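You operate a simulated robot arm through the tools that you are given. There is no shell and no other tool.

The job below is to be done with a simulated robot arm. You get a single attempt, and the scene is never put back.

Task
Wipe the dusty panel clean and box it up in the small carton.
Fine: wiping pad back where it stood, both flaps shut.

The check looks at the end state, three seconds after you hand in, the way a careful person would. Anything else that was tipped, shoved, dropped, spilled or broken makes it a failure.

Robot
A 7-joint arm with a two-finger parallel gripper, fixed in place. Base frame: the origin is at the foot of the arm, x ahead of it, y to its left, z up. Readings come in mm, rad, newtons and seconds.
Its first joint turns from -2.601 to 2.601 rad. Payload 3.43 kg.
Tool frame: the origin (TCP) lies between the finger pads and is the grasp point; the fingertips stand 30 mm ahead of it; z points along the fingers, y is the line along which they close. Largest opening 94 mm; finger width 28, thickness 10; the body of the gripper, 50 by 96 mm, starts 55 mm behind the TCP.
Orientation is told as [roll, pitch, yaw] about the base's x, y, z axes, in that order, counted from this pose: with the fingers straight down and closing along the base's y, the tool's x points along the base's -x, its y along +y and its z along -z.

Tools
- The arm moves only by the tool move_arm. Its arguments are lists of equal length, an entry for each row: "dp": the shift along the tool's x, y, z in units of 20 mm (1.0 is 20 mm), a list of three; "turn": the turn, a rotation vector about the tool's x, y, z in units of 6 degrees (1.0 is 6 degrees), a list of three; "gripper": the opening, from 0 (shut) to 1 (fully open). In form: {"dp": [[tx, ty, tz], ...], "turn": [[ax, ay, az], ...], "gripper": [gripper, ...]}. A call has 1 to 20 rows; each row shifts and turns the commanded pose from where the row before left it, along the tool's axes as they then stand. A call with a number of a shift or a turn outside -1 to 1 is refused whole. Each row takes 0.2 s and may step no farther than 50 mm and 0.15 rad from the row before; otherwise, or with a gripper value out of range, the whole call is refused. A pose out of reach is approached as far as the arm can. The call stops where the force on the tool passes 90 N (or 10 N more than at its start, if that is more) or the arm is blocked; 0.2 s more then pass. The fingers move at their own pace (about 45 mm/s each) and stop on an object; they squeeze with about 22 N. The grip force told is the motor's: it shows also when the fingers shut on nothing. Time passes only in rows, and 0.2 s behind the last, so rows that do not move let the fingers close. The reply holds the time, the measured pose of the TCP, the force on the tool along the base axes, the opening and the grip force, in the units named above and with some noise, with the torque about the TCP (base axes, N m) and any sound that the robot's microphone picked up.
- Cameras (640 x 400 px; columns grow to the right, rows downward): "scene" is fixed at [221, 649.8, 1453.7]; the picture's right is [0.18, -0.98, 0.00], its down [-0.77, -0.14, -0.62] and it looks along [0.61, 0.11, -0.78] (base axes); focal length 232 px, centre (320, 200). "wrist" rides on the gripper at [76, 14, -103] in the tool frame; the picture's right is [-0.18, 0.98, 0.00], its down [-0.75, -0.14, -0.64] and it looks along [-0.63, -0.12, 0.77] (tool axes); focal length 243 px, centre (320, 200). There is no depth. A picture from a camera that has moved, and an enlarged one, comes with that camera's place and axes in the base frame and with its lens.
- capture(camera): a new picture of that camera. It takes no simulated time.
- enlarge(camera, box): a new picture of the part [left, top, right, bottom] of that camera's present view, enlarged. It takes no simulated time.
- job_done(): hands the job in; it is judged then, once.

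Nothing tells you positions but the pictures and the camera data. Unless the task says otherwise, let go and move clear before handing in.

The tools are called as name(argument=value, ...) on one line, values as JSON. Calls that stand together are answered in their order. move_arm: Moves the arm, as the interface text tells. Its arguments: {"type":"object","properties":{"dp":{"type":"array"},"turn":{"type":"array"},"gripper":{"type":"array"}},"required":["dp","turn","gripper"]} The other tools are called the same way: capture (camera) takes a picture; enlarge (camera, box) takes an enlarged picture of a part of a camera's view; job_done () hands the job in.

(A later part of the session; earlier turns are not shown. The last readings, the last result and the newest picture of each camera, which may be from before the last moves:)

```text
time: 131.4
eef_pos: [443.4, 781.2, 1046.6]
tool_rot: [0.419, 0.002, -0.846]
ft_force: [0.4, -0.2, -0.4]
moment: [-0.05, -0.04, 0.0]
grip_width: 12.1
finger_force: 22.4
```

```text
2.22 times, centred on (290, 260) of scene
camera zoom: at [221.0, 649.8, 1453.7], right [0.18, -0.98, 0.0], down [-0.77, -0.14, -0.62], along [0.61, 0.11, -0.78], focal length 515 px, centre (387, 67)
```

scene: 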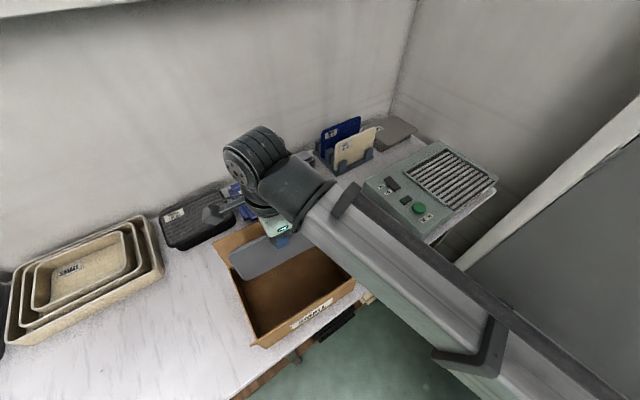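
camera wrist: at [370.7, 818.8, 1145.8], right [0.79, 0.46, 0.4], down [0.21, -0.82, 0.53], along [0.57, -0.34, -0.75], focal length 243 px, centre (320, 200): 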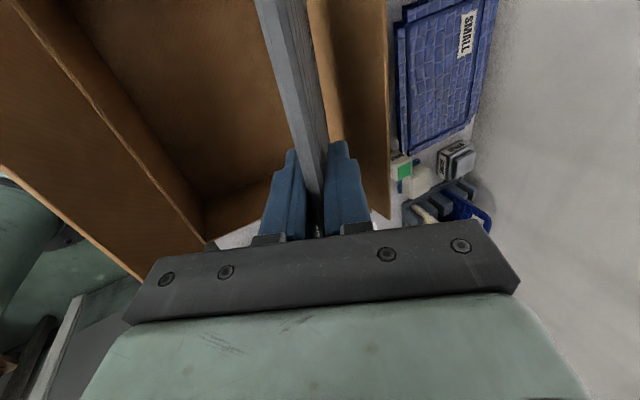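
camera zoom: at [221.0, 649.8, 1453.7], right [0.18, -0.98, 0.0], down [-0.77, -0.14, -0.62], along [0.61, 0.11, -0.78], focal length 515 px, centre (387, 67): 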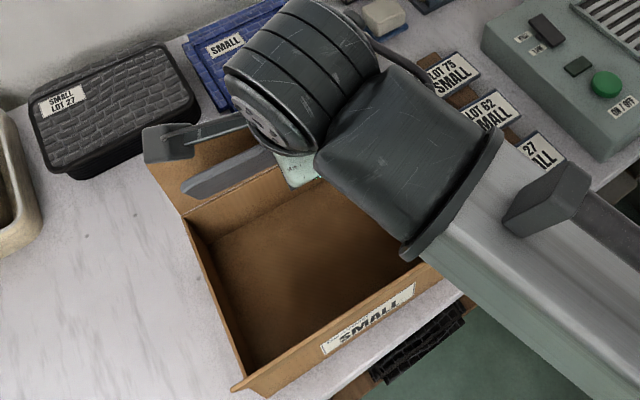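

There's clearance all round. I'll descend in stages while watching the near flap and the forearm.

move_arm(dp=[[0, -0.407, 0.9135], [0, -0.407, 0.9135], [0, -0.407, 0.9135], [0, -0.407, 0.9135], [0, 0, 0]], turn=[[0, 0, 0], [0, 0, 0], [0, 0, 0], [0, 0, 0], [0, 0, 0]], gripper=[0, 0, 0, 0, 0])

capture(camera="wrist")

capture(camera="scene")

```text
time: 132.6
eef_pos: [442.6, 781.7, 966.5]
tool_rot: [0.418, 0.002, -0.846]
ft_force: [-0.2, -1.3, -0.3]
moment: [0.01, 0.0, 0.01]
grip_width: 12.1
finger_force: 22.2
```

```text
taken
camera wrist: at [370.6, 818.7, 1065.2], right [0.79, 0.46, 0.4], down [0.21, -0.82, 0.53], along [0.57, -0.34, -0.75], focal length 243 px, centre (320, 200)
```

wrist: 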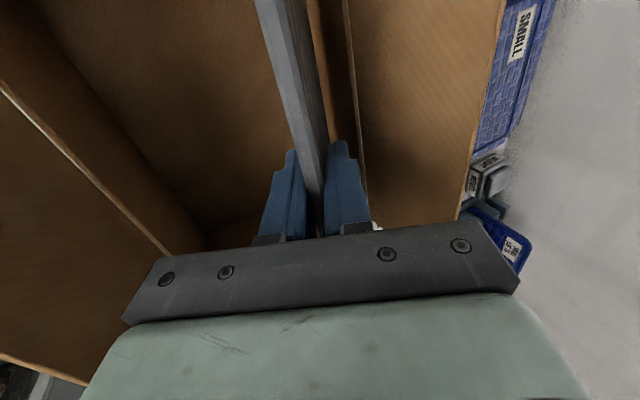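

```text
taken
```

scene: 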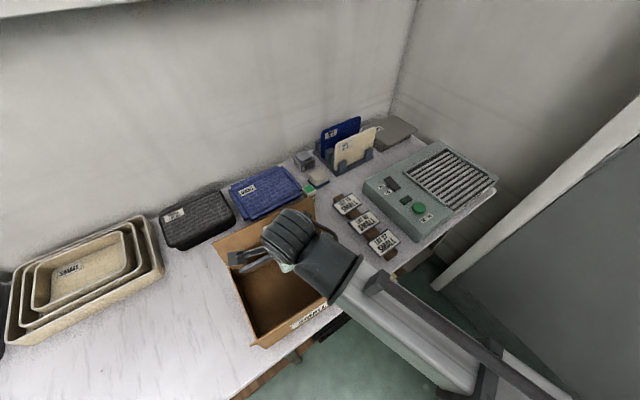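

enlarge(camera="scene", box=[210, 190, 390, 350])

enlarge(camera="wrist", box=[220, 0, 420, 200])

```text
2.50 times, centred on (300, 270) of scene
camera zoom: at [221.0, 649.8, 1453.7], right [0.18, -0.98, 0.0], down [-0.77, -0.14, -0.62], along [0.61, 0.11, -0.78], focal length 580 px, centre (370, 25)
```

zoom: 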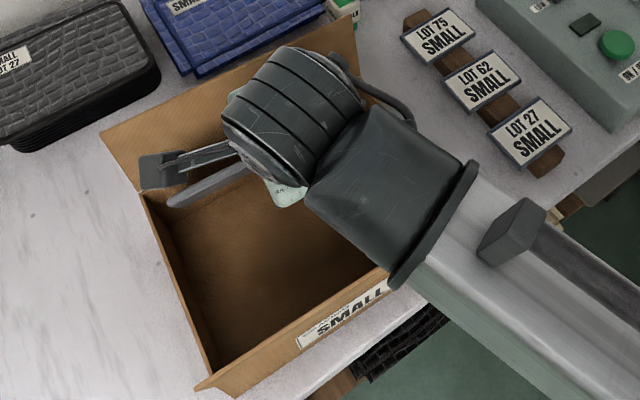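

```text
2.00 times, centred on (320, 100) of wrist
camera zoom: at [370.6, 818.7, 1065.2], right [0.79, 0.46, 0.4], down [0.21, -0.82, 0.53], along [0.57, -0.34, -0.75], focal length 485 px, centre (320, 400)
```

zoom: 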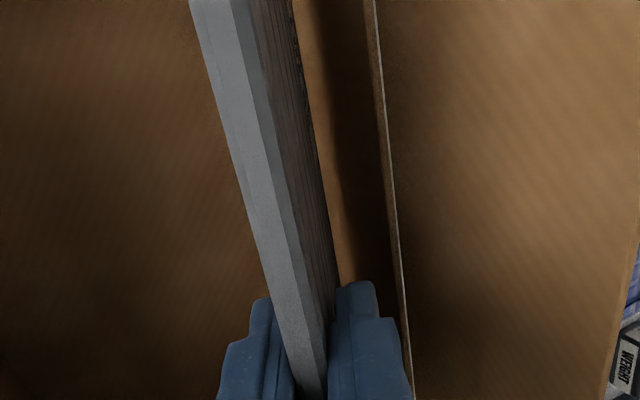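

move_arm(dp=[[0, -0.407, 0.9135], [0, -0.3053, 0.6851], [0, 0, 0]], turn=[[0, 0, 0], [0, 0, 0], [0, 0, 0]], gripper=[0, 0, 0])

enlarge(camera="scene", box=[210, 190, 390, 350])

capture(camera="wrist")

```text
time: 133.4
eef_pos: [443.3, 781.1, 932.0]
tool_rot: [0.418, 0.003, -0.844]
ft_force: [-0.9, 0.0, -0.1]
moment: [-0.04, 0.01, 0.0]
grip_width: 12.2
finger_force: 22.1
```

```text
2.50 times, centred on (300, 270) of scene
camera zoom: at [221.0, 649.8, 1453.7], right [0.18, -0.98, 0.0], down [-0.77, -0.14, -0.62], along [0.61, 0.11, -0.78], focal length 580 px, centre (370, 25)
```

zoom: 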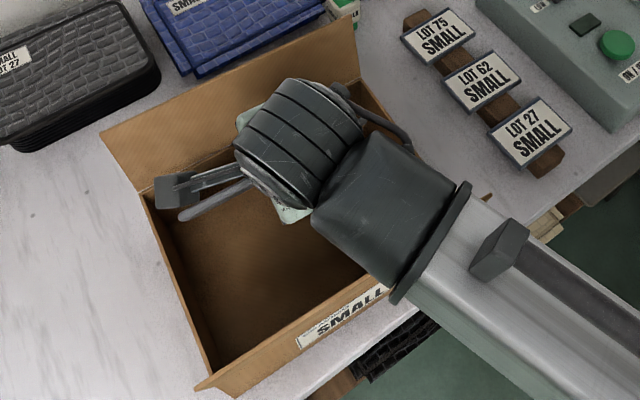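

```text
taken
camera wrist: at [370.6, 818.2, 1030.7], right [0.79, 0.46, 0.4], down [0.21, -0.82, 0.53], along [0.57, -0.34, -0.75], focal length 243 px, centre (320, 200)
```

wrist: 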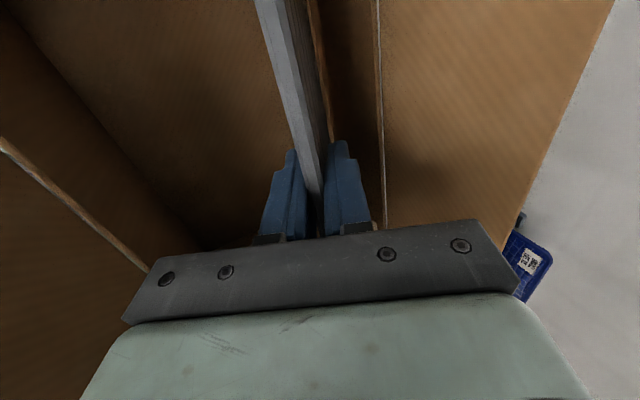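

move_arm(dp=[[0, -0.407, 0.9135], [0, 0, 0]], turn=[[0, 0, 0], [0, 0, 0]], gripper=[0, 0])

move_arm(dp=[[0, -0.0814, 0.1827], [0, -0.0814, 0.1827], [0, 0, 0]], turn=[[0, 0, 0], [0, 0, 0], [0, 0, 0]], gripper=[0, 0, 0])

enlarge(camera="scene", box=[210, 190, 390, 350])

```text
time: 134.0
eef_pos: [441.5, 780.4, 911.5]
tool_rot: [0.418, 0.0, -0.846]
ft_force: [0.3, 0.1, -0.6]
moment: [-0.02, 0.01, -0.02]
grip_width: 12.4
finger_force: 22.1
```

```text
time: 134.8
eef_pos: [442.1, 779.6, 903.9]
tool_rot: [0.418, 0.001, -0.845]
ft_force: [0.3, 1.0, -0.4]
moment: [-0.03, 0.02, -0.01]
grip_width: 12.4
finger_force: 22.3
```

```text
2.50 times, centred on (300, 270) of scene
camera zoom: at [221.0, 649.8, 1453.7], right [0.18, -0.98, 0.0], down [-0.77, -0.14, -0.62], along [0.61, 0.11, -0.78], focal length 580 px, centre (370, 25)
```

zoom: 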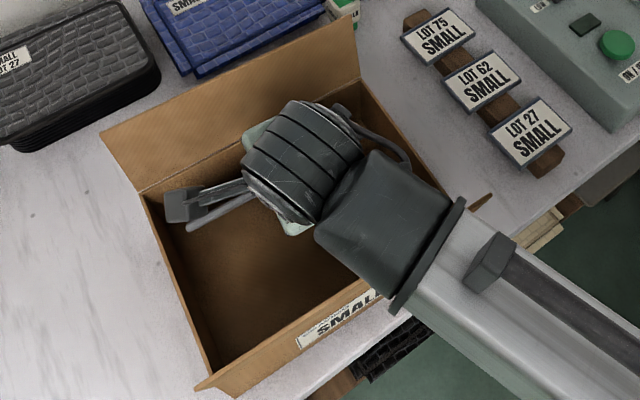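

move_arm(dp=[[0, -0.0814, 0.1827], [0, 0, 0]], turn=[[0, 0, 0], [0, 0, 0]], gripper=[0, 0])

move_arm(dp=[[0, -0.0611, 0.137], [0, 0, 0]], turn=[[0, 0, 0], [0, 0, 0]], gripper=[0, 0])

move_arm(dp=[[0, -0.0611, 0.137], [0, 0, 0]], turn=[[0, 0, 0], [0, 0, 0]], gripper=[0, 0])

```text
time: 135.4
eef_pos: [441.6, 780.4, 899.6]
tool_rot: [0.417, 0.002, -0.845]
ft_force: [0.2, -0.3, -1.2]
moment: [-0.03, 0.0, -0.01]
grip_width: 12.2
finger_force: 21.7
```

```text
time: 136.0
eef_pos: [441.8, 780.4, 898.8]
tool_rot: [0.418, 0.005, -0.844]
ft_force: [-4.8, -2.7, 16.7]
moment: [0.09, -0.07, 0.1]
grip_width: 12.4
finger_force: 22.2
```

```text
time: 136.6
eef_pos: [442.2, 781.2, 894.2]
tool_rot: [0.418, 0.0, -0.843]
ft_force: [-3.2, -2.3, 16.7]
moment: [0.33, -0.28, 0.02]
grip_width: 12.5
finger_force: 22.0
```

The panel's lower edge is on the carton floor (contact at TCP z≈898). I'll ease up 3 mm and open the fingers part way so the panel leans on the near finger.

move_arm(dp=[[0, 0.061, -0.137], [0, 0, 0]], turn=[[0, 0, 0], [0, 0, 0]], gripper=[0, 0])

move_arm(dp=[[0, 0, 0], [0, 0, 0], [0, 0, 0], [0, 0, 0], [0, 0, 0], [0, 0, 0], [0, 0, 0]], turn=[[0, 0, 0], [0, 0, 0], [0, 0, 0], [0, 0, 0], [0, 0, 0], [0, 0, 0], [0, 0, 0]], gripper=[0.2, 0.28, 0.36, 0.44, 0.52, 0.6, 0.6])

capture(camera="wrist")

enlarge(camera="scene", box=[210, 190, 390, 350])

```text
time: 137.2
eef_pos: [441.9, 780.9, 896.5]
tool_rot: [0.414, 0.003, -0.844]
ft_force: [0.4, 0.1, -0.1]
moment: [0.0, 0.03, -0.01]
grip_width: 12.2
finger_force: 22.2
```

```text
time: 138.8
eef_pos: [442.7, 780.8, 896.9]
tool_rot: [0.417, 0.002, -0.843]
ft_force: [0.5, -0.3, 0.2]
moment: [-0.04, -0.03, -0.01]
grip_width: 56.4
finger_force: 0.1
```

```text
taken
camera wrist: at [370.7, 818.4, 996.1], right [0.79, 0.46, 0.4], down [0.21, -0.82, 0.53], along [0.57, -0.34, -0.75], focal length 243 px, centre (320, 200)
```

wrist: 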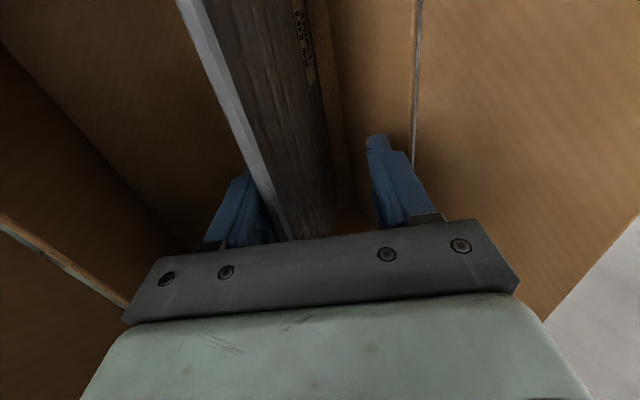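

```text
2.50 times, centred on (300, 270) of scene
camera zoom: at [221.0, 649.8, 1453.7], right [0.18, -0.98, 0.0], down [-0.77, -0.14, -0.62], along [0.61, 0.11, -0.78], focal length 580 px, centre (370, 25)
```

zoom: 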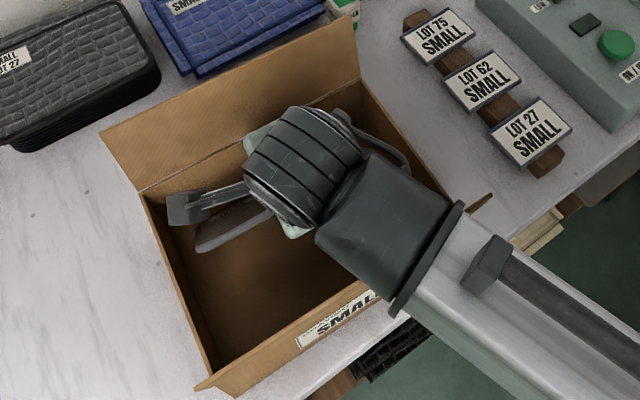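

It worked as planned: the panel leans on the near finger at about 48°. I'll lower it gradually by moving the finger down and toward me while straightening the tool.

move_arm(dp=[[0, -0.442, -0.02], [0, -0.442, -0.02], [0, -0.442, -0.02], [0, 0, 0], [0, 0, 0]], turn=[[0, 0, 0], [0, 0, 0], [0, 0, 0], [1, 0, 0], [0, 0, 0]], gripper=[0.6, 0.6, 0.6, 0.6, 0.6])

capture(camera="wrist")

enlarge(camera="scene", box=[210, 190, 390, 350])

```text
time: 140.0
eef_pos: [423.4, 764.3, 887.4]
tool_rot: [0.312, 0.003, -0.845]
ft_force: [-0.7, -0.8, -0.2]
moment: [-0.03, -0.01, -0.03]
grip_width: 56.4
finger_force: 0.3
```

```text
taken
camera wrist: at [360.2, 809.3, 988.9], right [0.82, 0.48, 0.3], down [0.25, -0.78, 0.57], along [0.51, -0.39, -0.77], focal length 243 px, centre (320, 200)
```

wrist: 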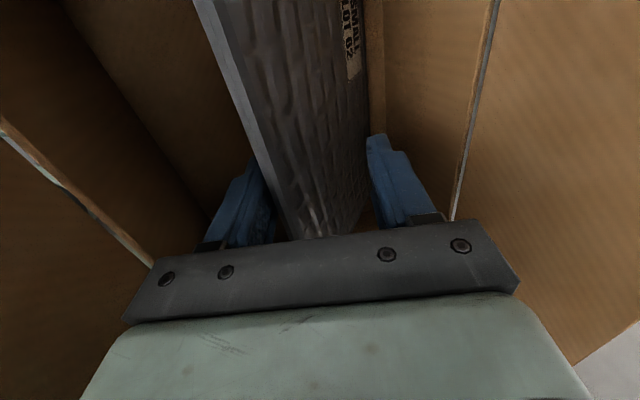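

```text
2.50 times, centred on (300, 270) of scene
camera zoom: at [221.0, 649.8, 1453.7], right [0.18, -0.98, 0.0], down [-0.77, -0.14, -0.62], along [0.61, 0.11, -0.78], focal length 580 px, centre (370, 25)
```

zoom: 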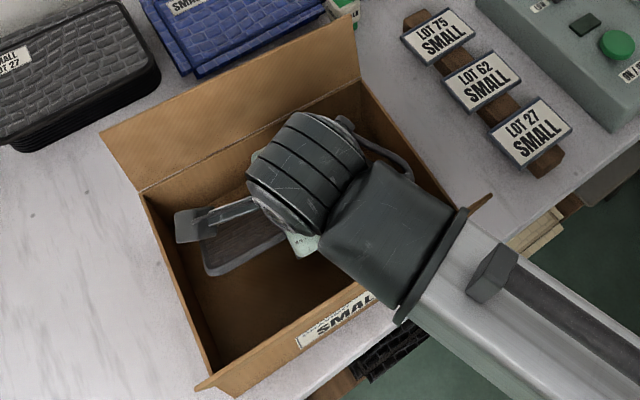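

The panel is reclining smoothly. I'll continue the controlled lowering.

move_arm(dp=[[0, -0.047, 0.273], [0, -0.047, 0.273], [0, -0.047, 0.273], [0, 0, 0], [0, 0, 0]], turn=[[0, 0, 0], [0, 0, 0], [0, 0, 0], [1, 0, 0], [0, 0, 0]], gripper=[0.7, 0.83, 0.95, 0.95, 0.95])

capture(camera="wrist")

enlarge(camera="scene", box=[210, 190, 390, 350])

```text
time: 141.2
eef_pos: [423.3, 766.6, 870.4]
tool_rot: [0.208, 0.001, -0.846]
ft_force: [-0.3, -0.6, -0.1]
moment: [-0.01, -0.01, 0.03]
grip_width: 89.4
finger_force: 0.2
```

```text
taken
camera wrist: at [370.2, 818.4, 973.7], right [0.84, 0.5, 0.2], down [0.3, -0.74, 0.6], along [0.45, -0.44, -0.78], focal length 243 px, centre (320, 200)
```

wrist: 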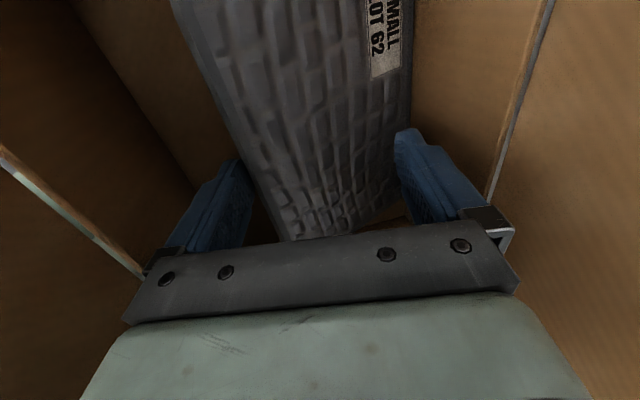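

```text
2.50 times, centred on (300, 270) of scene
camera zoom: at [221.0, 649.8, 1453.7], right [0.18, -0.98, 0.0], down [-0.77, -0.14, -0.62], along [0.61, 0.11, -0.78], focal length 580 px, centre (370, 25)
```

zoom: 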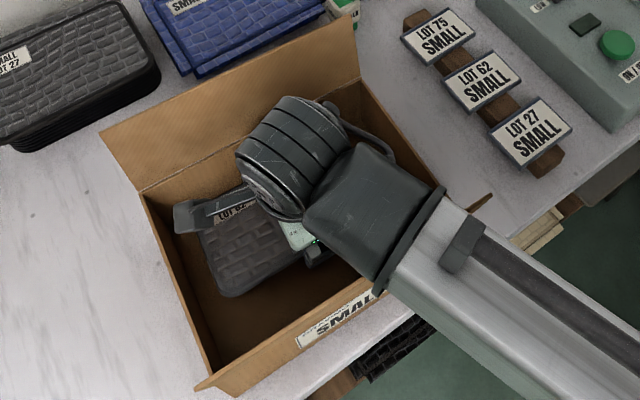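

The panel is nearly flat, resting on the near finger. Lowering the finger toward the floor.

move_arm(dp=[[0, -0.2075, 0.314], [0, -0.2075, 0.314], [0, -0.2075, 0.314], [0, -0.2075, 0.314], [0, 0, 0]], turn=[[0, 0, 0], [0, 0, 0], [0, 0, 0], [0, 0, 0], [0, 0, 0]], gripper=[0.95, 0.95, 0.95, 0.95, 0.95])

capture(camera="wrist")

enlarge(camera="scene", box=[210, 190, 390, 350])

```text
time: 142.4
eef_pos: [416.7, 759.8, 842.2]
tool_rot: [0.208, 0.003, -0.846]
ft_force: [-0.5, -0.9, -0.2]
moment: [-0.01, -0.01, 0.01]
grip_width: 89.1
finger_force: 0.0
```

```text
taken
camera wrist: at [361.9, 811.1, 945.2], right [0.84, 0.5, 0.2], down [0.3, -0.74, 0.6], along [0.45, -0.44, -0.78], focal length 243 px, centre (320, 200)
```

wrist: 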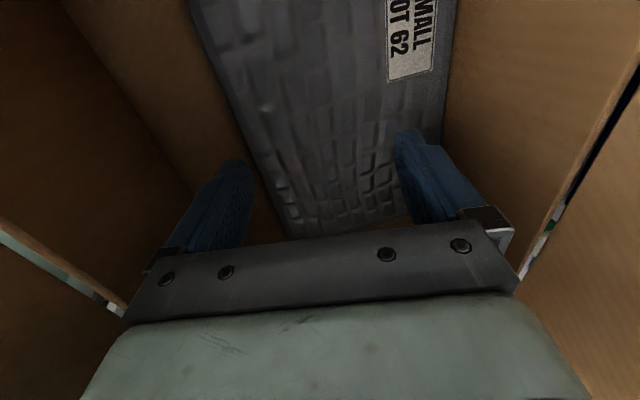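

```text
2.50 times, centred on (300, 270) of scene
camera zoom: at [221.0, 649.8, 1453.7], right [0.18, -0.98, 0.0], down [-0.77, -0.14, -0.62], along [0.61, 0.11, -0.78], focal length 580 px, centre (370, 25)
```

zoom: 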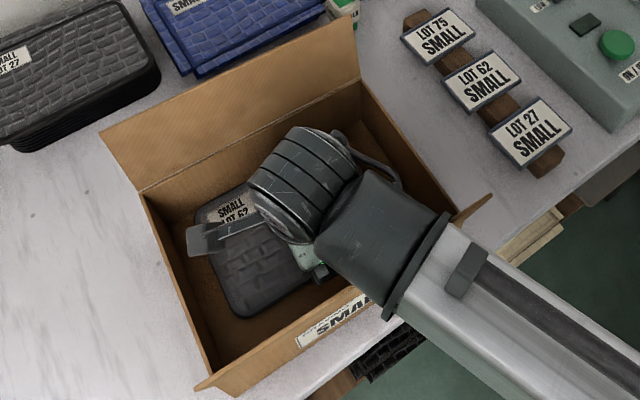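

enlarge(camera="wrist", box=[140, 60, 460, 260])

enlarge(camera="scene", box=[240, 240, 340, 330])

```text
2.00 times, centred on (300, 160) of wrist
camera zoom: at [361.9, 811.1, 945.2], right [0.84, 0.5, 0.2], down [0.3, -0.74, 0.6], along [0.45, -0.44, -0.78], focal length 485 px, centre (360, 280)
```

zoom: 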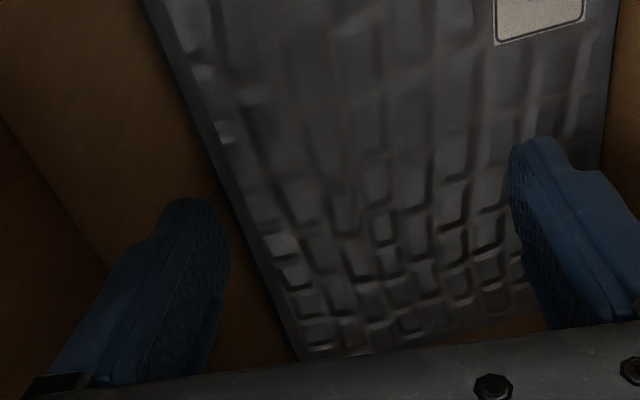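

```text
4.44 times, centred on (290, 285) of scene
camera zoom: at [221.0, 649.8, 1453.7], right [0.18, -0.98, 0.0], down [-0.77, -0.14, -0.62], along [0.61, 0.11, -0.78], focal length 1031 px, centre (453, -178)
```

zoom: 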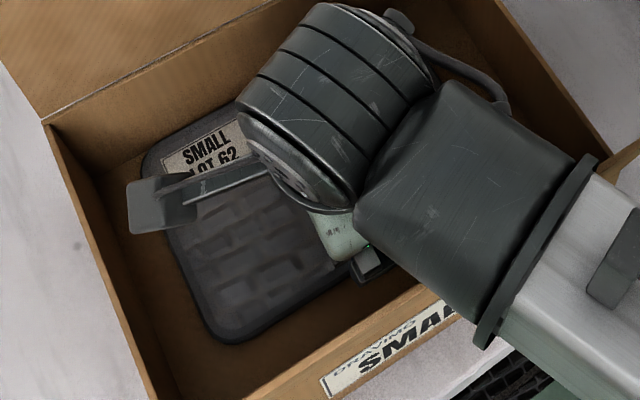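

The panel lies flat on the carton floor with the clean face and label up, and the fingers are free. I'll rise straight out of the box.

move_arm(dp=[[0, 0.104, -0.489], [0, 0.208, -0.978], [0, 0.208, -0.978], [0, 0.208, -0.978], [0, 0.208, -0.978], [0, 0.208, -0.978], [0, 0.208, -0.978], [0, 0.208, -0.978], [0, 0.208, -0.978], [0, 0.208, -0.978], [0, 0.208, -0.978], [0, 0, 0]], turn=[[0, 0, 0], [0, 0, 0], [0, 0, 0], [0, 0, 0], [0, 0, 0], [0, 0, 0], [0, 0, 0], [0, 0, 0], [0, 0, 0], [0, 0, 0], [0, 0, 0], [0, 0, 0]], gripper=[0.95, 0.95, 0.95, 0.95, 0.95, 0.95, 0.95, 0.95, 0.95, 0.95, 0.95, 0.95])

capture(camera="wrist")

capture(camera="scene")

```text
time: 145.0
eef_pos: [417.0, 759.2, 1053.8]
tool_rot: [0.208, 0.002, -0.844]
ft_force: [-0.6, -0.1, 0.3]
moment: [-0.03, 0.04, -0.02]
grip_width: 89.3
finger_force: 0.1
```

```text
taken
camera wrist: at [362.2, 810.8, 1156.2], right [0.84, 0.5, 0.2], down [0.3, -0.74, 0.6], along [0.45, -0.44, -0.78], focal length 243 px, centre (320, 200)
```

wrist: 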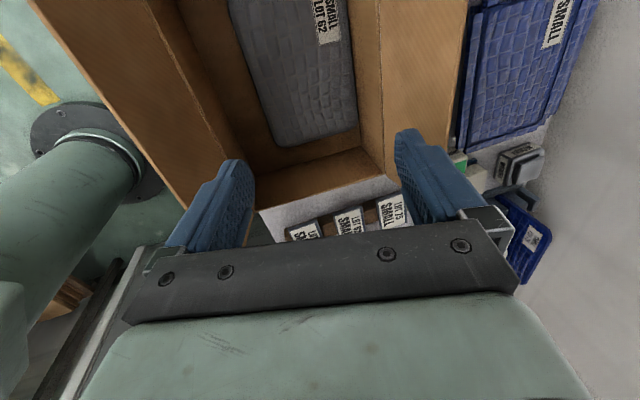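

```text
taken
```

scene: 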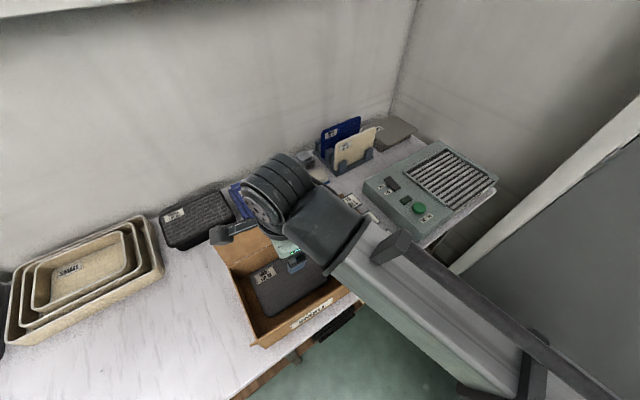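

The panel is boxed. Now the far flap: I'll close the fingers, pass above it, drop the fingertips behind it and pull it inward.

move_arm(dp=[[0, 0, 0], [0, 0, 0], [0, 0, 0], [0, 0.894, 0.398], [0, 0.894, 0.398], [0, 0.894, 0.398], [0, 0.894, 0.398], [0, 0.894, 0.398], [0, 0.894, 0.398], [0, 0.894, 0.398], [0, 0, 0]], turn=[[-1, 0, 0], [-1, 0, 0], [0, 0, 0], [0, 0, 0], [0, 0, 0], [0, 0, 0], [0, 0, 0], [0, 0, 0], [0, 0, 0], [0, 0, 0], [0, 0, 0]], gripper=[0.5, 0, 0, 0, 0, 0, 0, 0, 0, 0, 0])

capture(camera="wrist")

capture(camera="scene")

```text
time: 147.4
eef_pos: [521.4, 850.4, 1053.2]
tool_rot: [0.419, 0.0, -0.843]
ft_force: [0.6, 0.4, 0.6]
moment: [-0.01, 0.0, 0.02]
grip_width: 0.0
finger_force: 21.4
```

```text
taken
camera wrist: at [449.6, 888.0, 1152.8], right [0.79, 0.46, 0.4], down [0.21, -0.82, 0.53], along [0.57, -0.34, -0.75], focal length 243 px, centre (320, 200)
```

wrist: 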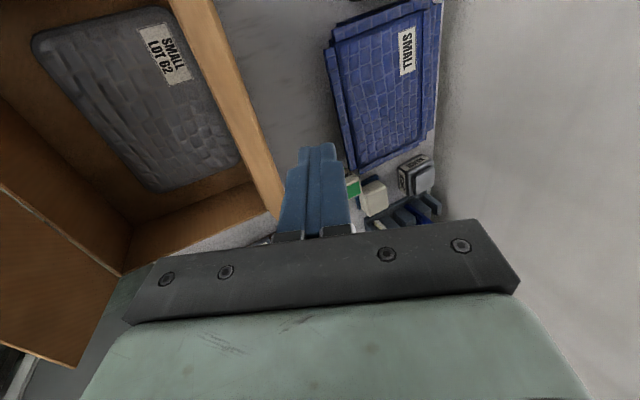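

```text
taken
```

scene: 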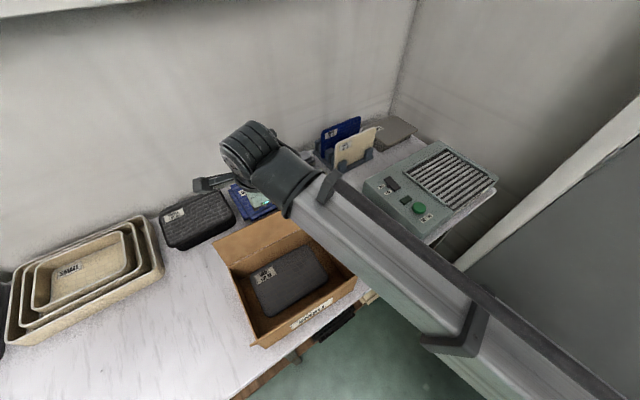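

The fingertips are past the flap's top edge. I'll go out 10 mm more, then descend behind the flap.

move_arm(dp=[[0, 0.457, 0.2035], [0, -0.382, 0.856], [0, -0.382, 0.856], [0, -0.382, 0.856], [0, -0.382, 0.856], [0, 0, 0]], turn=[[0, 0, 0], [0, 0, 0], [0, 0, 0], [0, 0, 0], [0, 0, 0], [0, 0, 0]], gripper=[0, 0, 0, 0, 0, 0])

capture(camera="wrist")

enlarge(camera="scene", box=[190, 170, 390, 350])

```text
time: 148.8
eef_pos: [528.4, 857.5, 978.1]
tool_rot: [0.417, 0.003, -0.844]
ft_force: [-0.1, -0.5, -0.4]
moment: [-0.02, -0.01, 0.0]
grip_width: 0.0
finger_force: 22.3
```

```text
taken
camera wrist: at [456.5, 894.6, 1076.7], right [0.79, 0.46, 0.4], down [0.21, -0.82, 0.53], along [0.57, -0.34, -0.75], focal length 243 px, centre (320, 200)
```

wrist: 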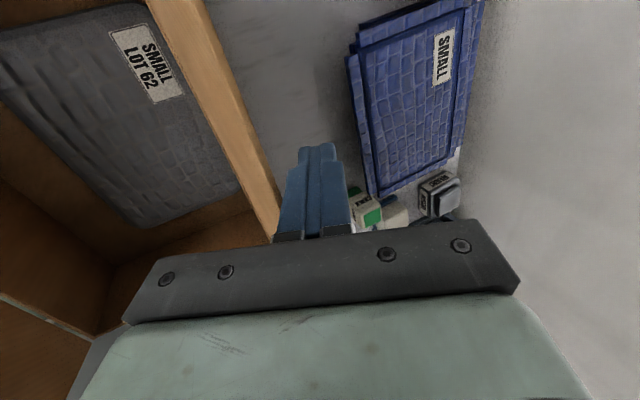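

```text
2.22 times, centred on (290, 260) of scene
camera zoom: at [221.0, 649.8, 1453.7], right [0.18, -0.98, 0.0], down [-0.77, -0.14, -0.62], along [0.61, 0.11, -0.78], focal length 515 px, centre (387, 67)
```

zoom: 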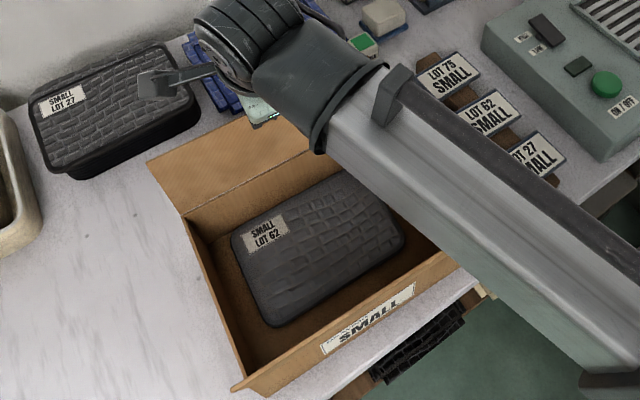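

The fingers are behind the flap. I'll pull 60 mm toward me and watch how it moves.

move_arm(dp=[[0, -0.457, -0.2035], [0, -0.457, -0.2035], [0, -0.457, -0.2035], [0, -0.457, -0.2035], [0, -0.457, -0.2035], [0, -0.457, -0.2035], [0, 0, 0]], turn=[[0, 0, 0], [0, 0, 0], [0, 0, 0], [0, 0, 0], [0, 0, 0], [0, 0, 0], [0, 0, 0]], gripper=[0, 0, 0, 0, 0, 0, 0])

capture(camera="wrist")

enlarge(camera="scene", box=[190, 170, 390, 350])

```text
time: 150.4
eef_pos: [482.5, 817.3, 977.8]
tool_rot: [0.418, 0.0, -0.843]
ft_force: [0.1, -1.0, -0.8]
moment: [0.03, 0.04, -0.04]
grip_width: 0.2
finger_force: 22.5
```

```text
taken
camera wrist: at [411.7, 854.8, 1077.2], right [0.79, 0.46, 0.4], down [0.21, -0.82, 0.53], along [0.57, -0.34, -0.75], focal length 243 px, centre (320, 200)
```

wrist: 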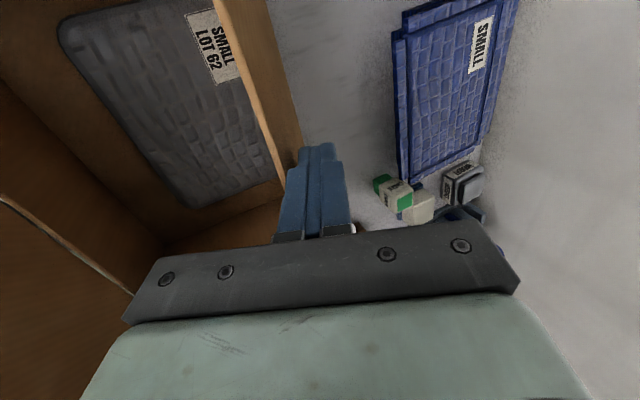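

```text
2.22 times, centred on (290, 260) of scene
camera zoom: at [221.0, 649.8, 1453.7], right [0.18, -0.98, 0.0], down [-0.77, -0.14, -0.62], along [0.61, 0.11, -0.78], focal length 515 px, centre (387, 67)
```

zoom: 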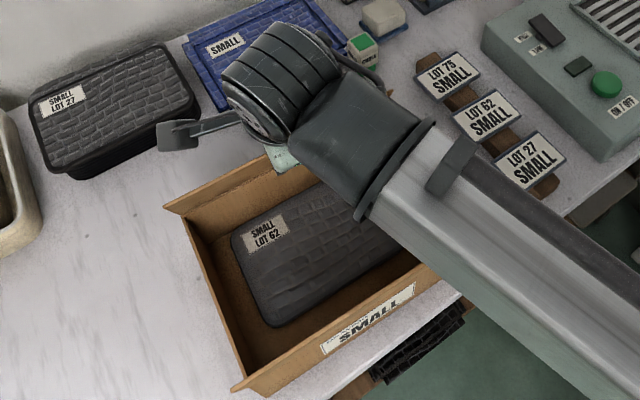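

The flap follows freely and the carton hasn't moved. I'll pull another 60 mm to fold it past vertical.

move_arm(dp=[[0, -0.457, -0.2035], [0, -0.457, -0.2035], [0, -0.457, -0.2035], [0, -0.457, -0.2035], [0, -0.457, -0.2035], [0, -0.457, -0.2035], [0, 0, 0]], turn=[[0, 0, 0], [0, 0, 0], [0, 0, 0], [0, 0, 0], [0, 0, 0], [0, 0, 0], [0, 0, 0]], gripper=[0, 0, 0, 0, 0, 0, 0])

capture(camera="wrist")

enlarge(camera="scene", box=[190, 170, 390, 350])

```text
time: 152.0
eef_pos: [438.4, 777.3, 977.4]
tool_rot: [0.417, 0.002, -0.846]
ft_force: [-0.1, -0.1, -0.5]
moment: [0.0, 0.04, 0.02]
grip_width: 0.0
finger_force: 22.2
```

```text
taken
camera wrist: at [366.9, 815.2, 1077.2], right [0.79, 0.46, 0.4], down [0.21, -0.82, 0.53], along [0.57, -0.34, -0.75], focal length 243 px, centre (320, 200)
```

wrist: 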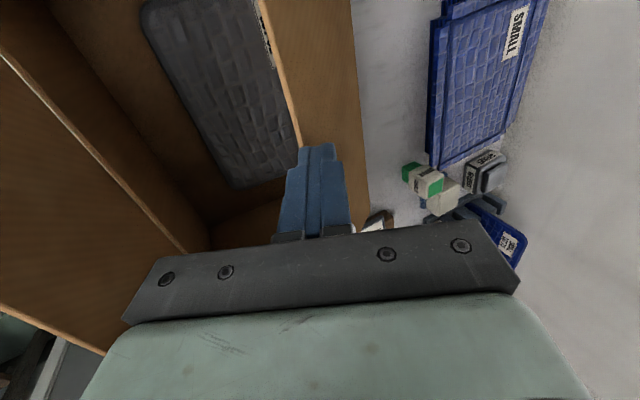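

```text
2.22 times, centred on (290, 260) of scene
camera zoom: at [221.0, 649.8, 1453.7], right [0.18, -0.98, 0.0], down [-0.77, -0.14, -0.62], along [0.61, 0.11, -0.78], focal length 515 px, centre (387, 67)
```

zoom: 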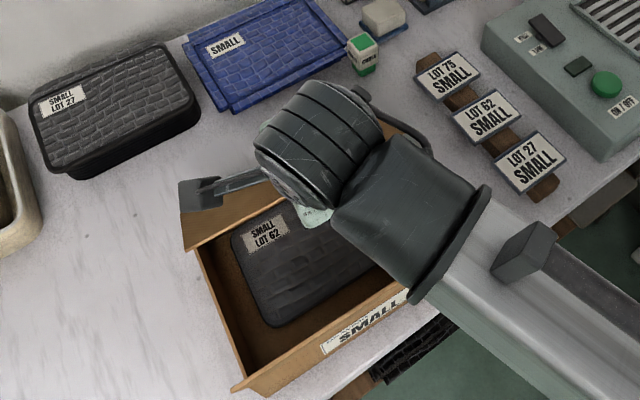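

The flap is folded in about 45°. I'll press it down gently toward horizontal.

move_arm(dp=[[0, -0.387, 0.868], [0, -0.387, 0.868], [0, -0.305, 0.685], [0, 0, 0]], turn=[[0, 0, 0], [0, 0, 0], [0, 0, 0], [0, 0, 0]], gripper=[0, 0, 0, 0])

capture(camera="wrist")

enlarge(camera="scene", box=[190, 170, 390, 350])

```text
time: 153.0
eef_pos: [438.0, 777.0, 925.1]
tool_rot: [0.416, 0.003, -0.844]
ft_force: [-0.9, -0.6, 0.5]
moment: [-0.01, 0.01, -0.02]
grip_width: 0.0
finger_force: 22.4
```

```text
taken
camera wrist: at [366.6, 815.5, 1024.5], right [0.79, 0.46, 0.4], down [0.21, -0.82, 0.53], along [0.57, -0.34, -0.75], focal length 243 px, centre (320, 200)
```

wrist: 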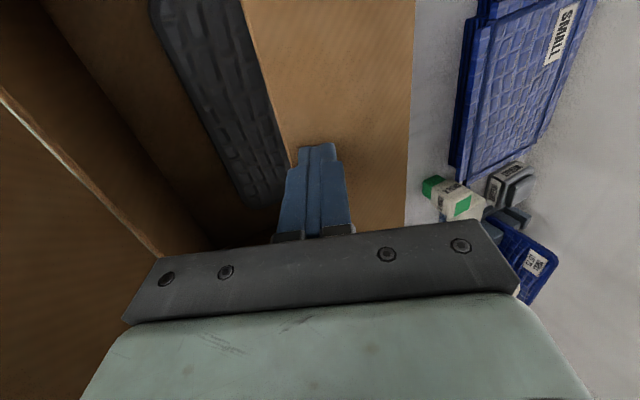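

```text
2.22 times, centred on (290, 260) of scene
camera zoom: at [221.0, 649.8, 1453.7], right [0.18, -0.98, 0.0], down [-0.77, -0.14, -0.62], along [0.61, 0.11, -0.78], focal length 515 px, centre (387, 67)
```

zoom: 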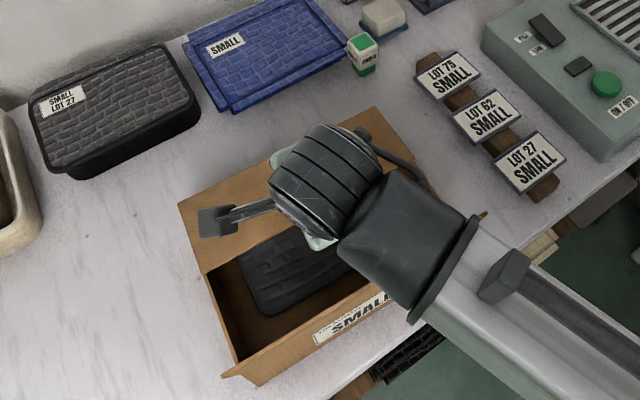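

The far flap is nearly flat. The press nudged the carton roughly 15 mm outward, and it's still upright. I'll lift off and check whether the flap stays.

move_arm(dp=[[0, 0.407, -0.9135], [0, 0.407, -0.9135], [0, 0.407, -0.9135], [0, 0.407, -0.9135], [0, 0.407, -0.9135], [0, 0, 0]], turn=[[0, 0, 0], [0, 0, 0], [0, 0, 0], [0, 0, 0], [0, 0, 0], [0, 0, 0]], gripper=[0, 0, 0, 0, 0, 0])

capture(camera="wrist")

enlarge(camera="scene", box=[190, 170, 390, 350])

```text
time: 154.4
eef_pos: [438.0, 776.2, 1026.4]
tool_rot: [0.418, 0.001, -0.846]
ft_force: [0.5, -0.1, -0.6]
moment: [-0.03, -0.04, 0.01]
grip_width: 0.1
finger_force: 21.6
```

```text
taken
camera wrist: at [367.1, 814.7, 1124.5], right [0.79, 0.46, 0.4], down [0.21, -0.82, 0.53], along [0.57, -0.34, -0.75], focal length 243 px, centre (320, 200)
```

wrist: 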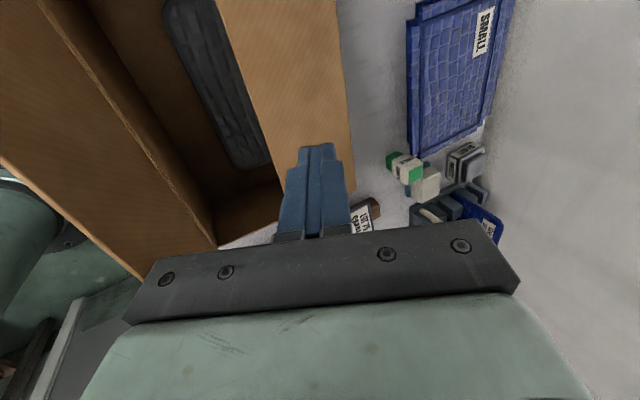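

```text
2.22 times, centred on (290, 260) of scene
camera zoom: at [221.0, 649.8, 1453.7], right [0.18, -0.98, 0.0], down [-0.77, -0.14, -0.62], along [0.61, 0.11, -0.78], focal length 515 px, centre (387, 67)
```

zoom: 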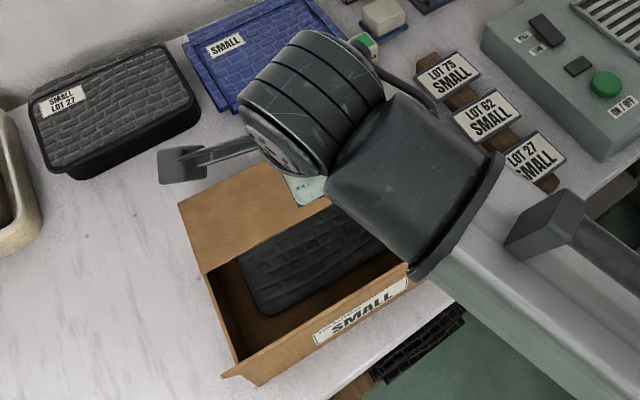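

The far flap stays folded at rim level. Now the near flap: I'll rise, cross back over it to the outside, and descend in front of it.

move_arm(dp=[[0, 0.407, -0.9135], [0, 0.407, -0.9135], [0, -0.9135, -0.407], [0, -0.9135, -0.407], [0, -0.9135, -0.407], [0, -0.9135, -0.407], [0, -0.9135, -0.407], [0, -0.9135, -0.407], [0, -0.9135, -0.407], [0, -0.9135, -0.407], [0, -0.9135, -0.407], [0, -0.9135, -0.407], [0, 0, 0]], turn=[[0, 0, 0], [0, 0, 0], [0, 0, 0], [0, 0, 0], [0, 0, 0], [0, 0, 0], [0, 0, 0], [0, 0, 0], [0, 0, 0], [0, 0, 0], [0, 0, 0], [0, 0, 0], [0, 0, 0]], gripper=[0, 0, 0, 0, 0, 0, 0, 0, 0, 0, 0, 0, 0])

capture(camera="wrist")

capture(camera="scene")

```text
time: 157.2
eef_pos: [288.9, 644.1, 1065.0]
tool_rot: [0.418, 0.0, -0.846]
ft_force: [-0.6, -0.4, -0.1]
moment: [-0.02, 0.0, 0.04]
grip_width: 0.0
finger_force: 22.1
```

```text
taken
camera wrist: at [216.9, 681.9, 1164.3], right [0.79, 0.46, 0.4], down [0.21, -0.82, 0.53], along [0.57, -0.34, -0.75], focal length 243 px, centre (320, 200)
```

wrist: 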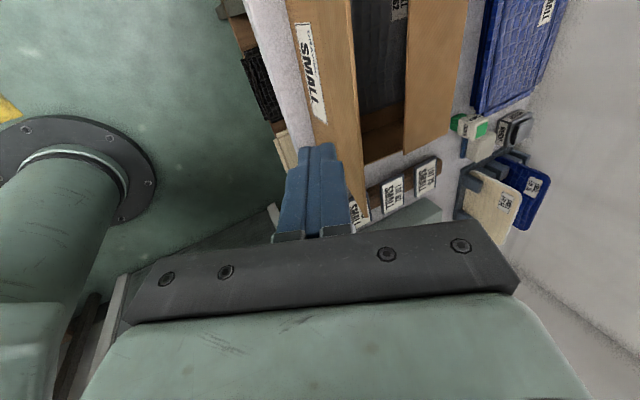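

```text
taken
```

scene: 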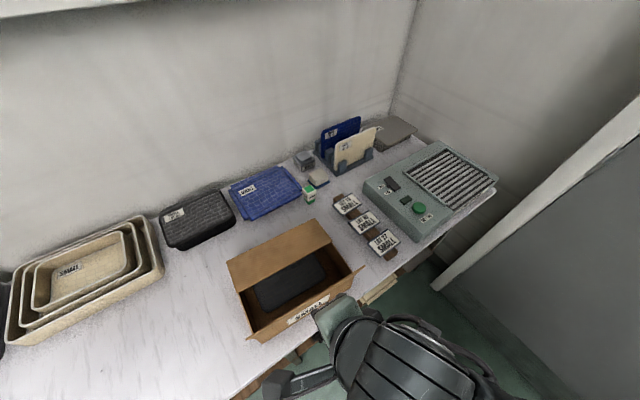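

enlarge(camera="scene", box=[210, 200, 380, 350])

enlarge(camera="wrist", box=[260, 0, 480, 230])

```text
2.67 times, centred on (295, 275) of scene
camera zoom: at [221.0, 649.8, 1453.7], right [0.18, -0.98, 0.0], down [-0.77, -0.14, -0.62], along [0.61, 0.11, -0.78], focal length 618 px, centre (387, 0)
```

zoom: 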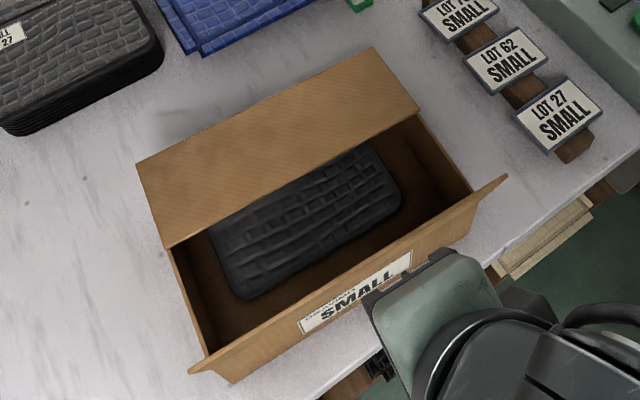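

```text
1.74 times, centred on (370, 115) of wrist
camera zoom: at [216.9, 681.9, 1164.3], right [0.79, 0.46, 0.4], down [0.21, -0.82, 0.53], along [0.57, -0.34, -0.75], focal length 422 px, centre (233, 348)
```

zoom: 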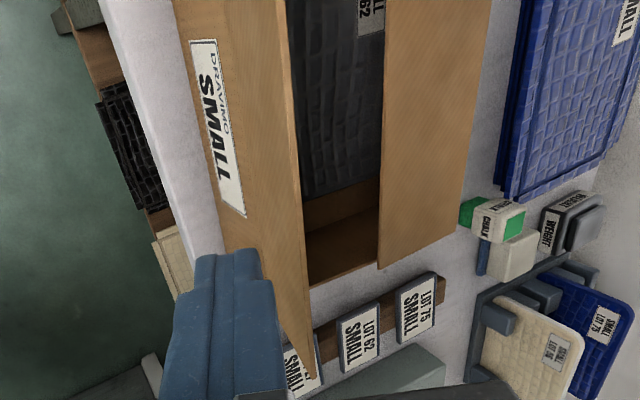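

Near flap: its top edge is at r≈730 and my fingertips are outside it at r≈672. I'll descend, then push it inward.

move_arm(dp=[[0, -0.358, 0.804], [0, -0.358, 0.804], [0, -0.358, 0.804], [0, -0.358, 0.804], [0, -0.358, 0.804], [0, 0, 0]], turn=[[0, 0, 0], [0, 0, 0], [0, 0, 0], [0, 0, 0], [0, 0, 0], [0, 0, 0]], gripper=[0, 0, 0, 0, 0, 0])

capture(camera="wrist")

capture(camera="scene")

```text
time: 158.6
eef_pos: [289.2, 645.6, 975.5]
tool_rot: [0.419, 0.001, -0.846]
ft_force: [0.6, -0.2, -0.1]
moment: [-0.03, 0.02, 0.0]
grip_width: 0.0
finger_force: 22.2
```

```text
taken
camera wrist: at [217.2, 682.1, 1076.2], right [0.79, 0.46, 0.4], down [0.21, -0.82, 0.53], along [0.57, -0.34, -0.75], focal length 243 px, centre (320, 200)
```

wrist: 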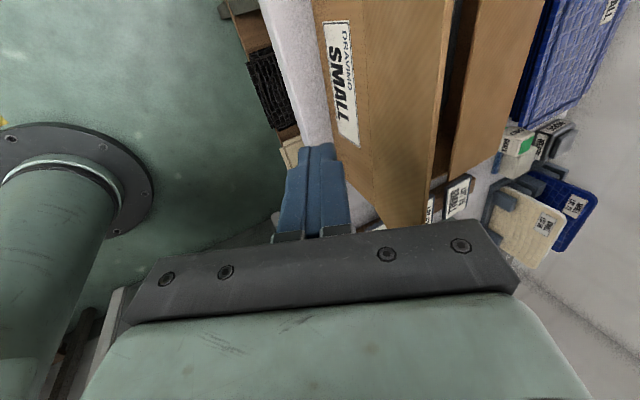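

```text
taken
```

scene: 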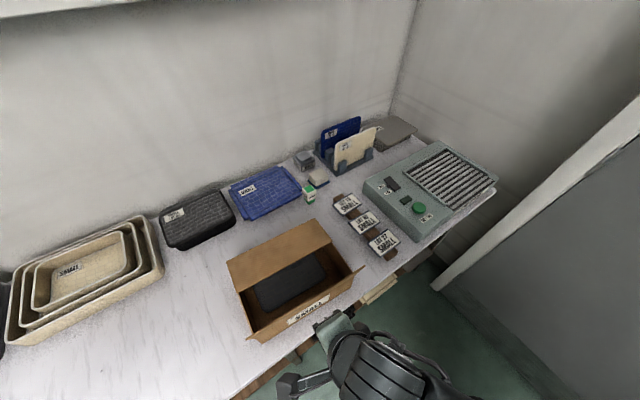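

I'm in front of the flap. I'll push it inward 100 mm and check.

move_arm(dp=[[0, 0.457, 0.2035], [0, 0.457, 0.2035], [0, 0.457, 0.2035], [0, 0.457, 0.2035], [0, 0.457, 0.2035], [0, 0.457, 0.2035], [0, 0.457, 0.2035], [0, 0.457, 0.2035], [0, 0.457, 0.2035], [0, 0.457, 0.2035], [0, 0, 0]], turn=[[0, 0, 0], [0, 0, 0], [0, 0, 0], [0, 0, 0], [0, 0, 0], [0, 0, 0], [0, 0, 0], [0, 0, 0], [0, 0, 0], [0, 0, 0], [0, 0, 0]], gripper=[0, 0, 0, 0, 0, 0, 0, 0, 0, 0, 0])

capture(camera="wrist")

enlarge(camera="scene", box=[210, 200, 380, 350])

```text
time: 161.0
eef_pos: [363.1, 712.1, 976.2]
tool_rot: [0.417, 0.002, -0.845]
ft_force: [-0.9, -0.1, -0.2]
moment: [0.01, 0.01, 0.01]
grip_width: 0.0
finger_force: 22.4
```

```text
taken
camera wrist: at [292.2, 748.9, 1076.0], right [0.79, 0.46, 0.4], down [0.21, -0.82, 0.53], along [0.57, -0.34, -0.75], focal length 243 px, centre (320, 200)
```

wrist: 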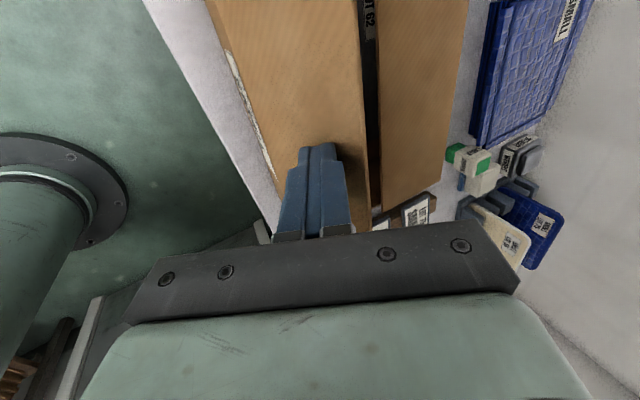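

```text
2.67 times, centred on (295, 275) of scene
camera zoom: at [221.0, 649.8, 1453.7], right [0.18, -0.98, 0.0], down [-0.77, -0.14, -0.62], along [0.61, 0.11, -0.78], focal length 618 px, centre (387, 0)
```

zoom: 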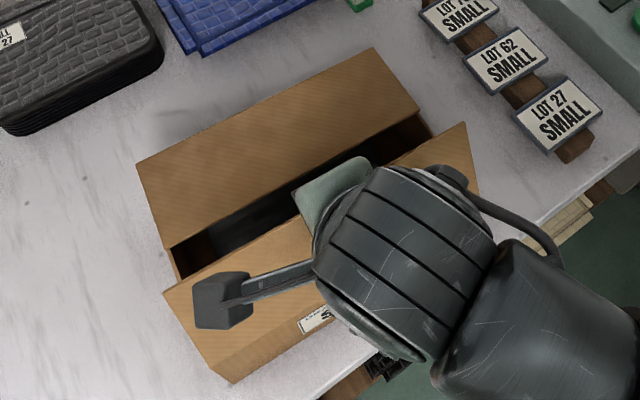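

The near flap is folding in and the carton is unmoved. I'll push 50 mm more, then follow the arc downward.

move_arm(dp=[[0, 0.457, 0.2035], [0, 0.457, 0.2035], [0, 0.457, 0.2035], [0, 0.457, 0.2035], [0, 0.457, 0.2035], [0, 0, 0]], turn=[[0, 0, 0], [0, 0, 0], [0, 0, 0], [0, 0, 0], [0, 0, 0], [0, 0, 0]], gripper=[0, 0, 0, 0, 0, 0])

capture(camera="wrist")

enlarge(camera="scene", box=[210, 200, 380, 350])

```text
time: 162.4
eef_pos: [400.5, 744.1, 976.5]
tool_rot: [0.417, 0.002, -0.846]
ft_force: [0.0, -0.5, 0.0]
moment: [-0.02, -0.03, 0.01]
grip_width: 0.1
finger_force: 21.9
```

```text
taken
camera wrist: at [328.9, 781.6, 1075.7], right [0.79, 0.46, 0.4], down [0.21, -0.82, 0.53], along [0.57, -0.34, -0.75], focal length 243 px, centre (320, 200)
```

wrist: 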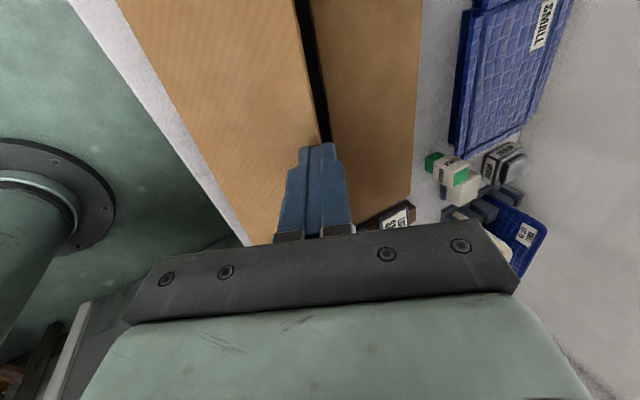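

```text
2.67 times, centred on (295, 275) of scene
camera zoom: at [221.0, 649.8, 1453.7], right [0.18, -0.98, 0.0], down [-0.77, -0.14, -0.62], along [0.61, 0.11, -0.78], focal length 618 px, centre (387, 0)
```

zoom: 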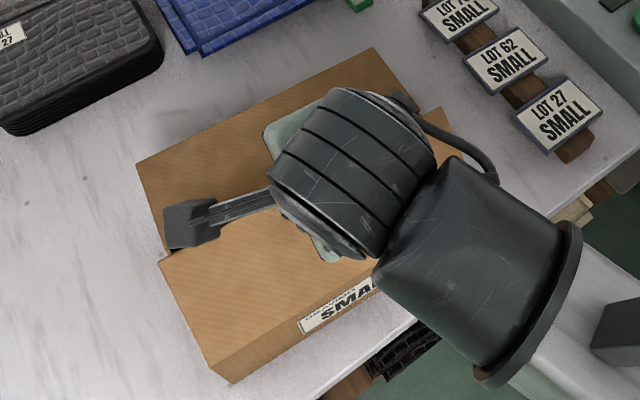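

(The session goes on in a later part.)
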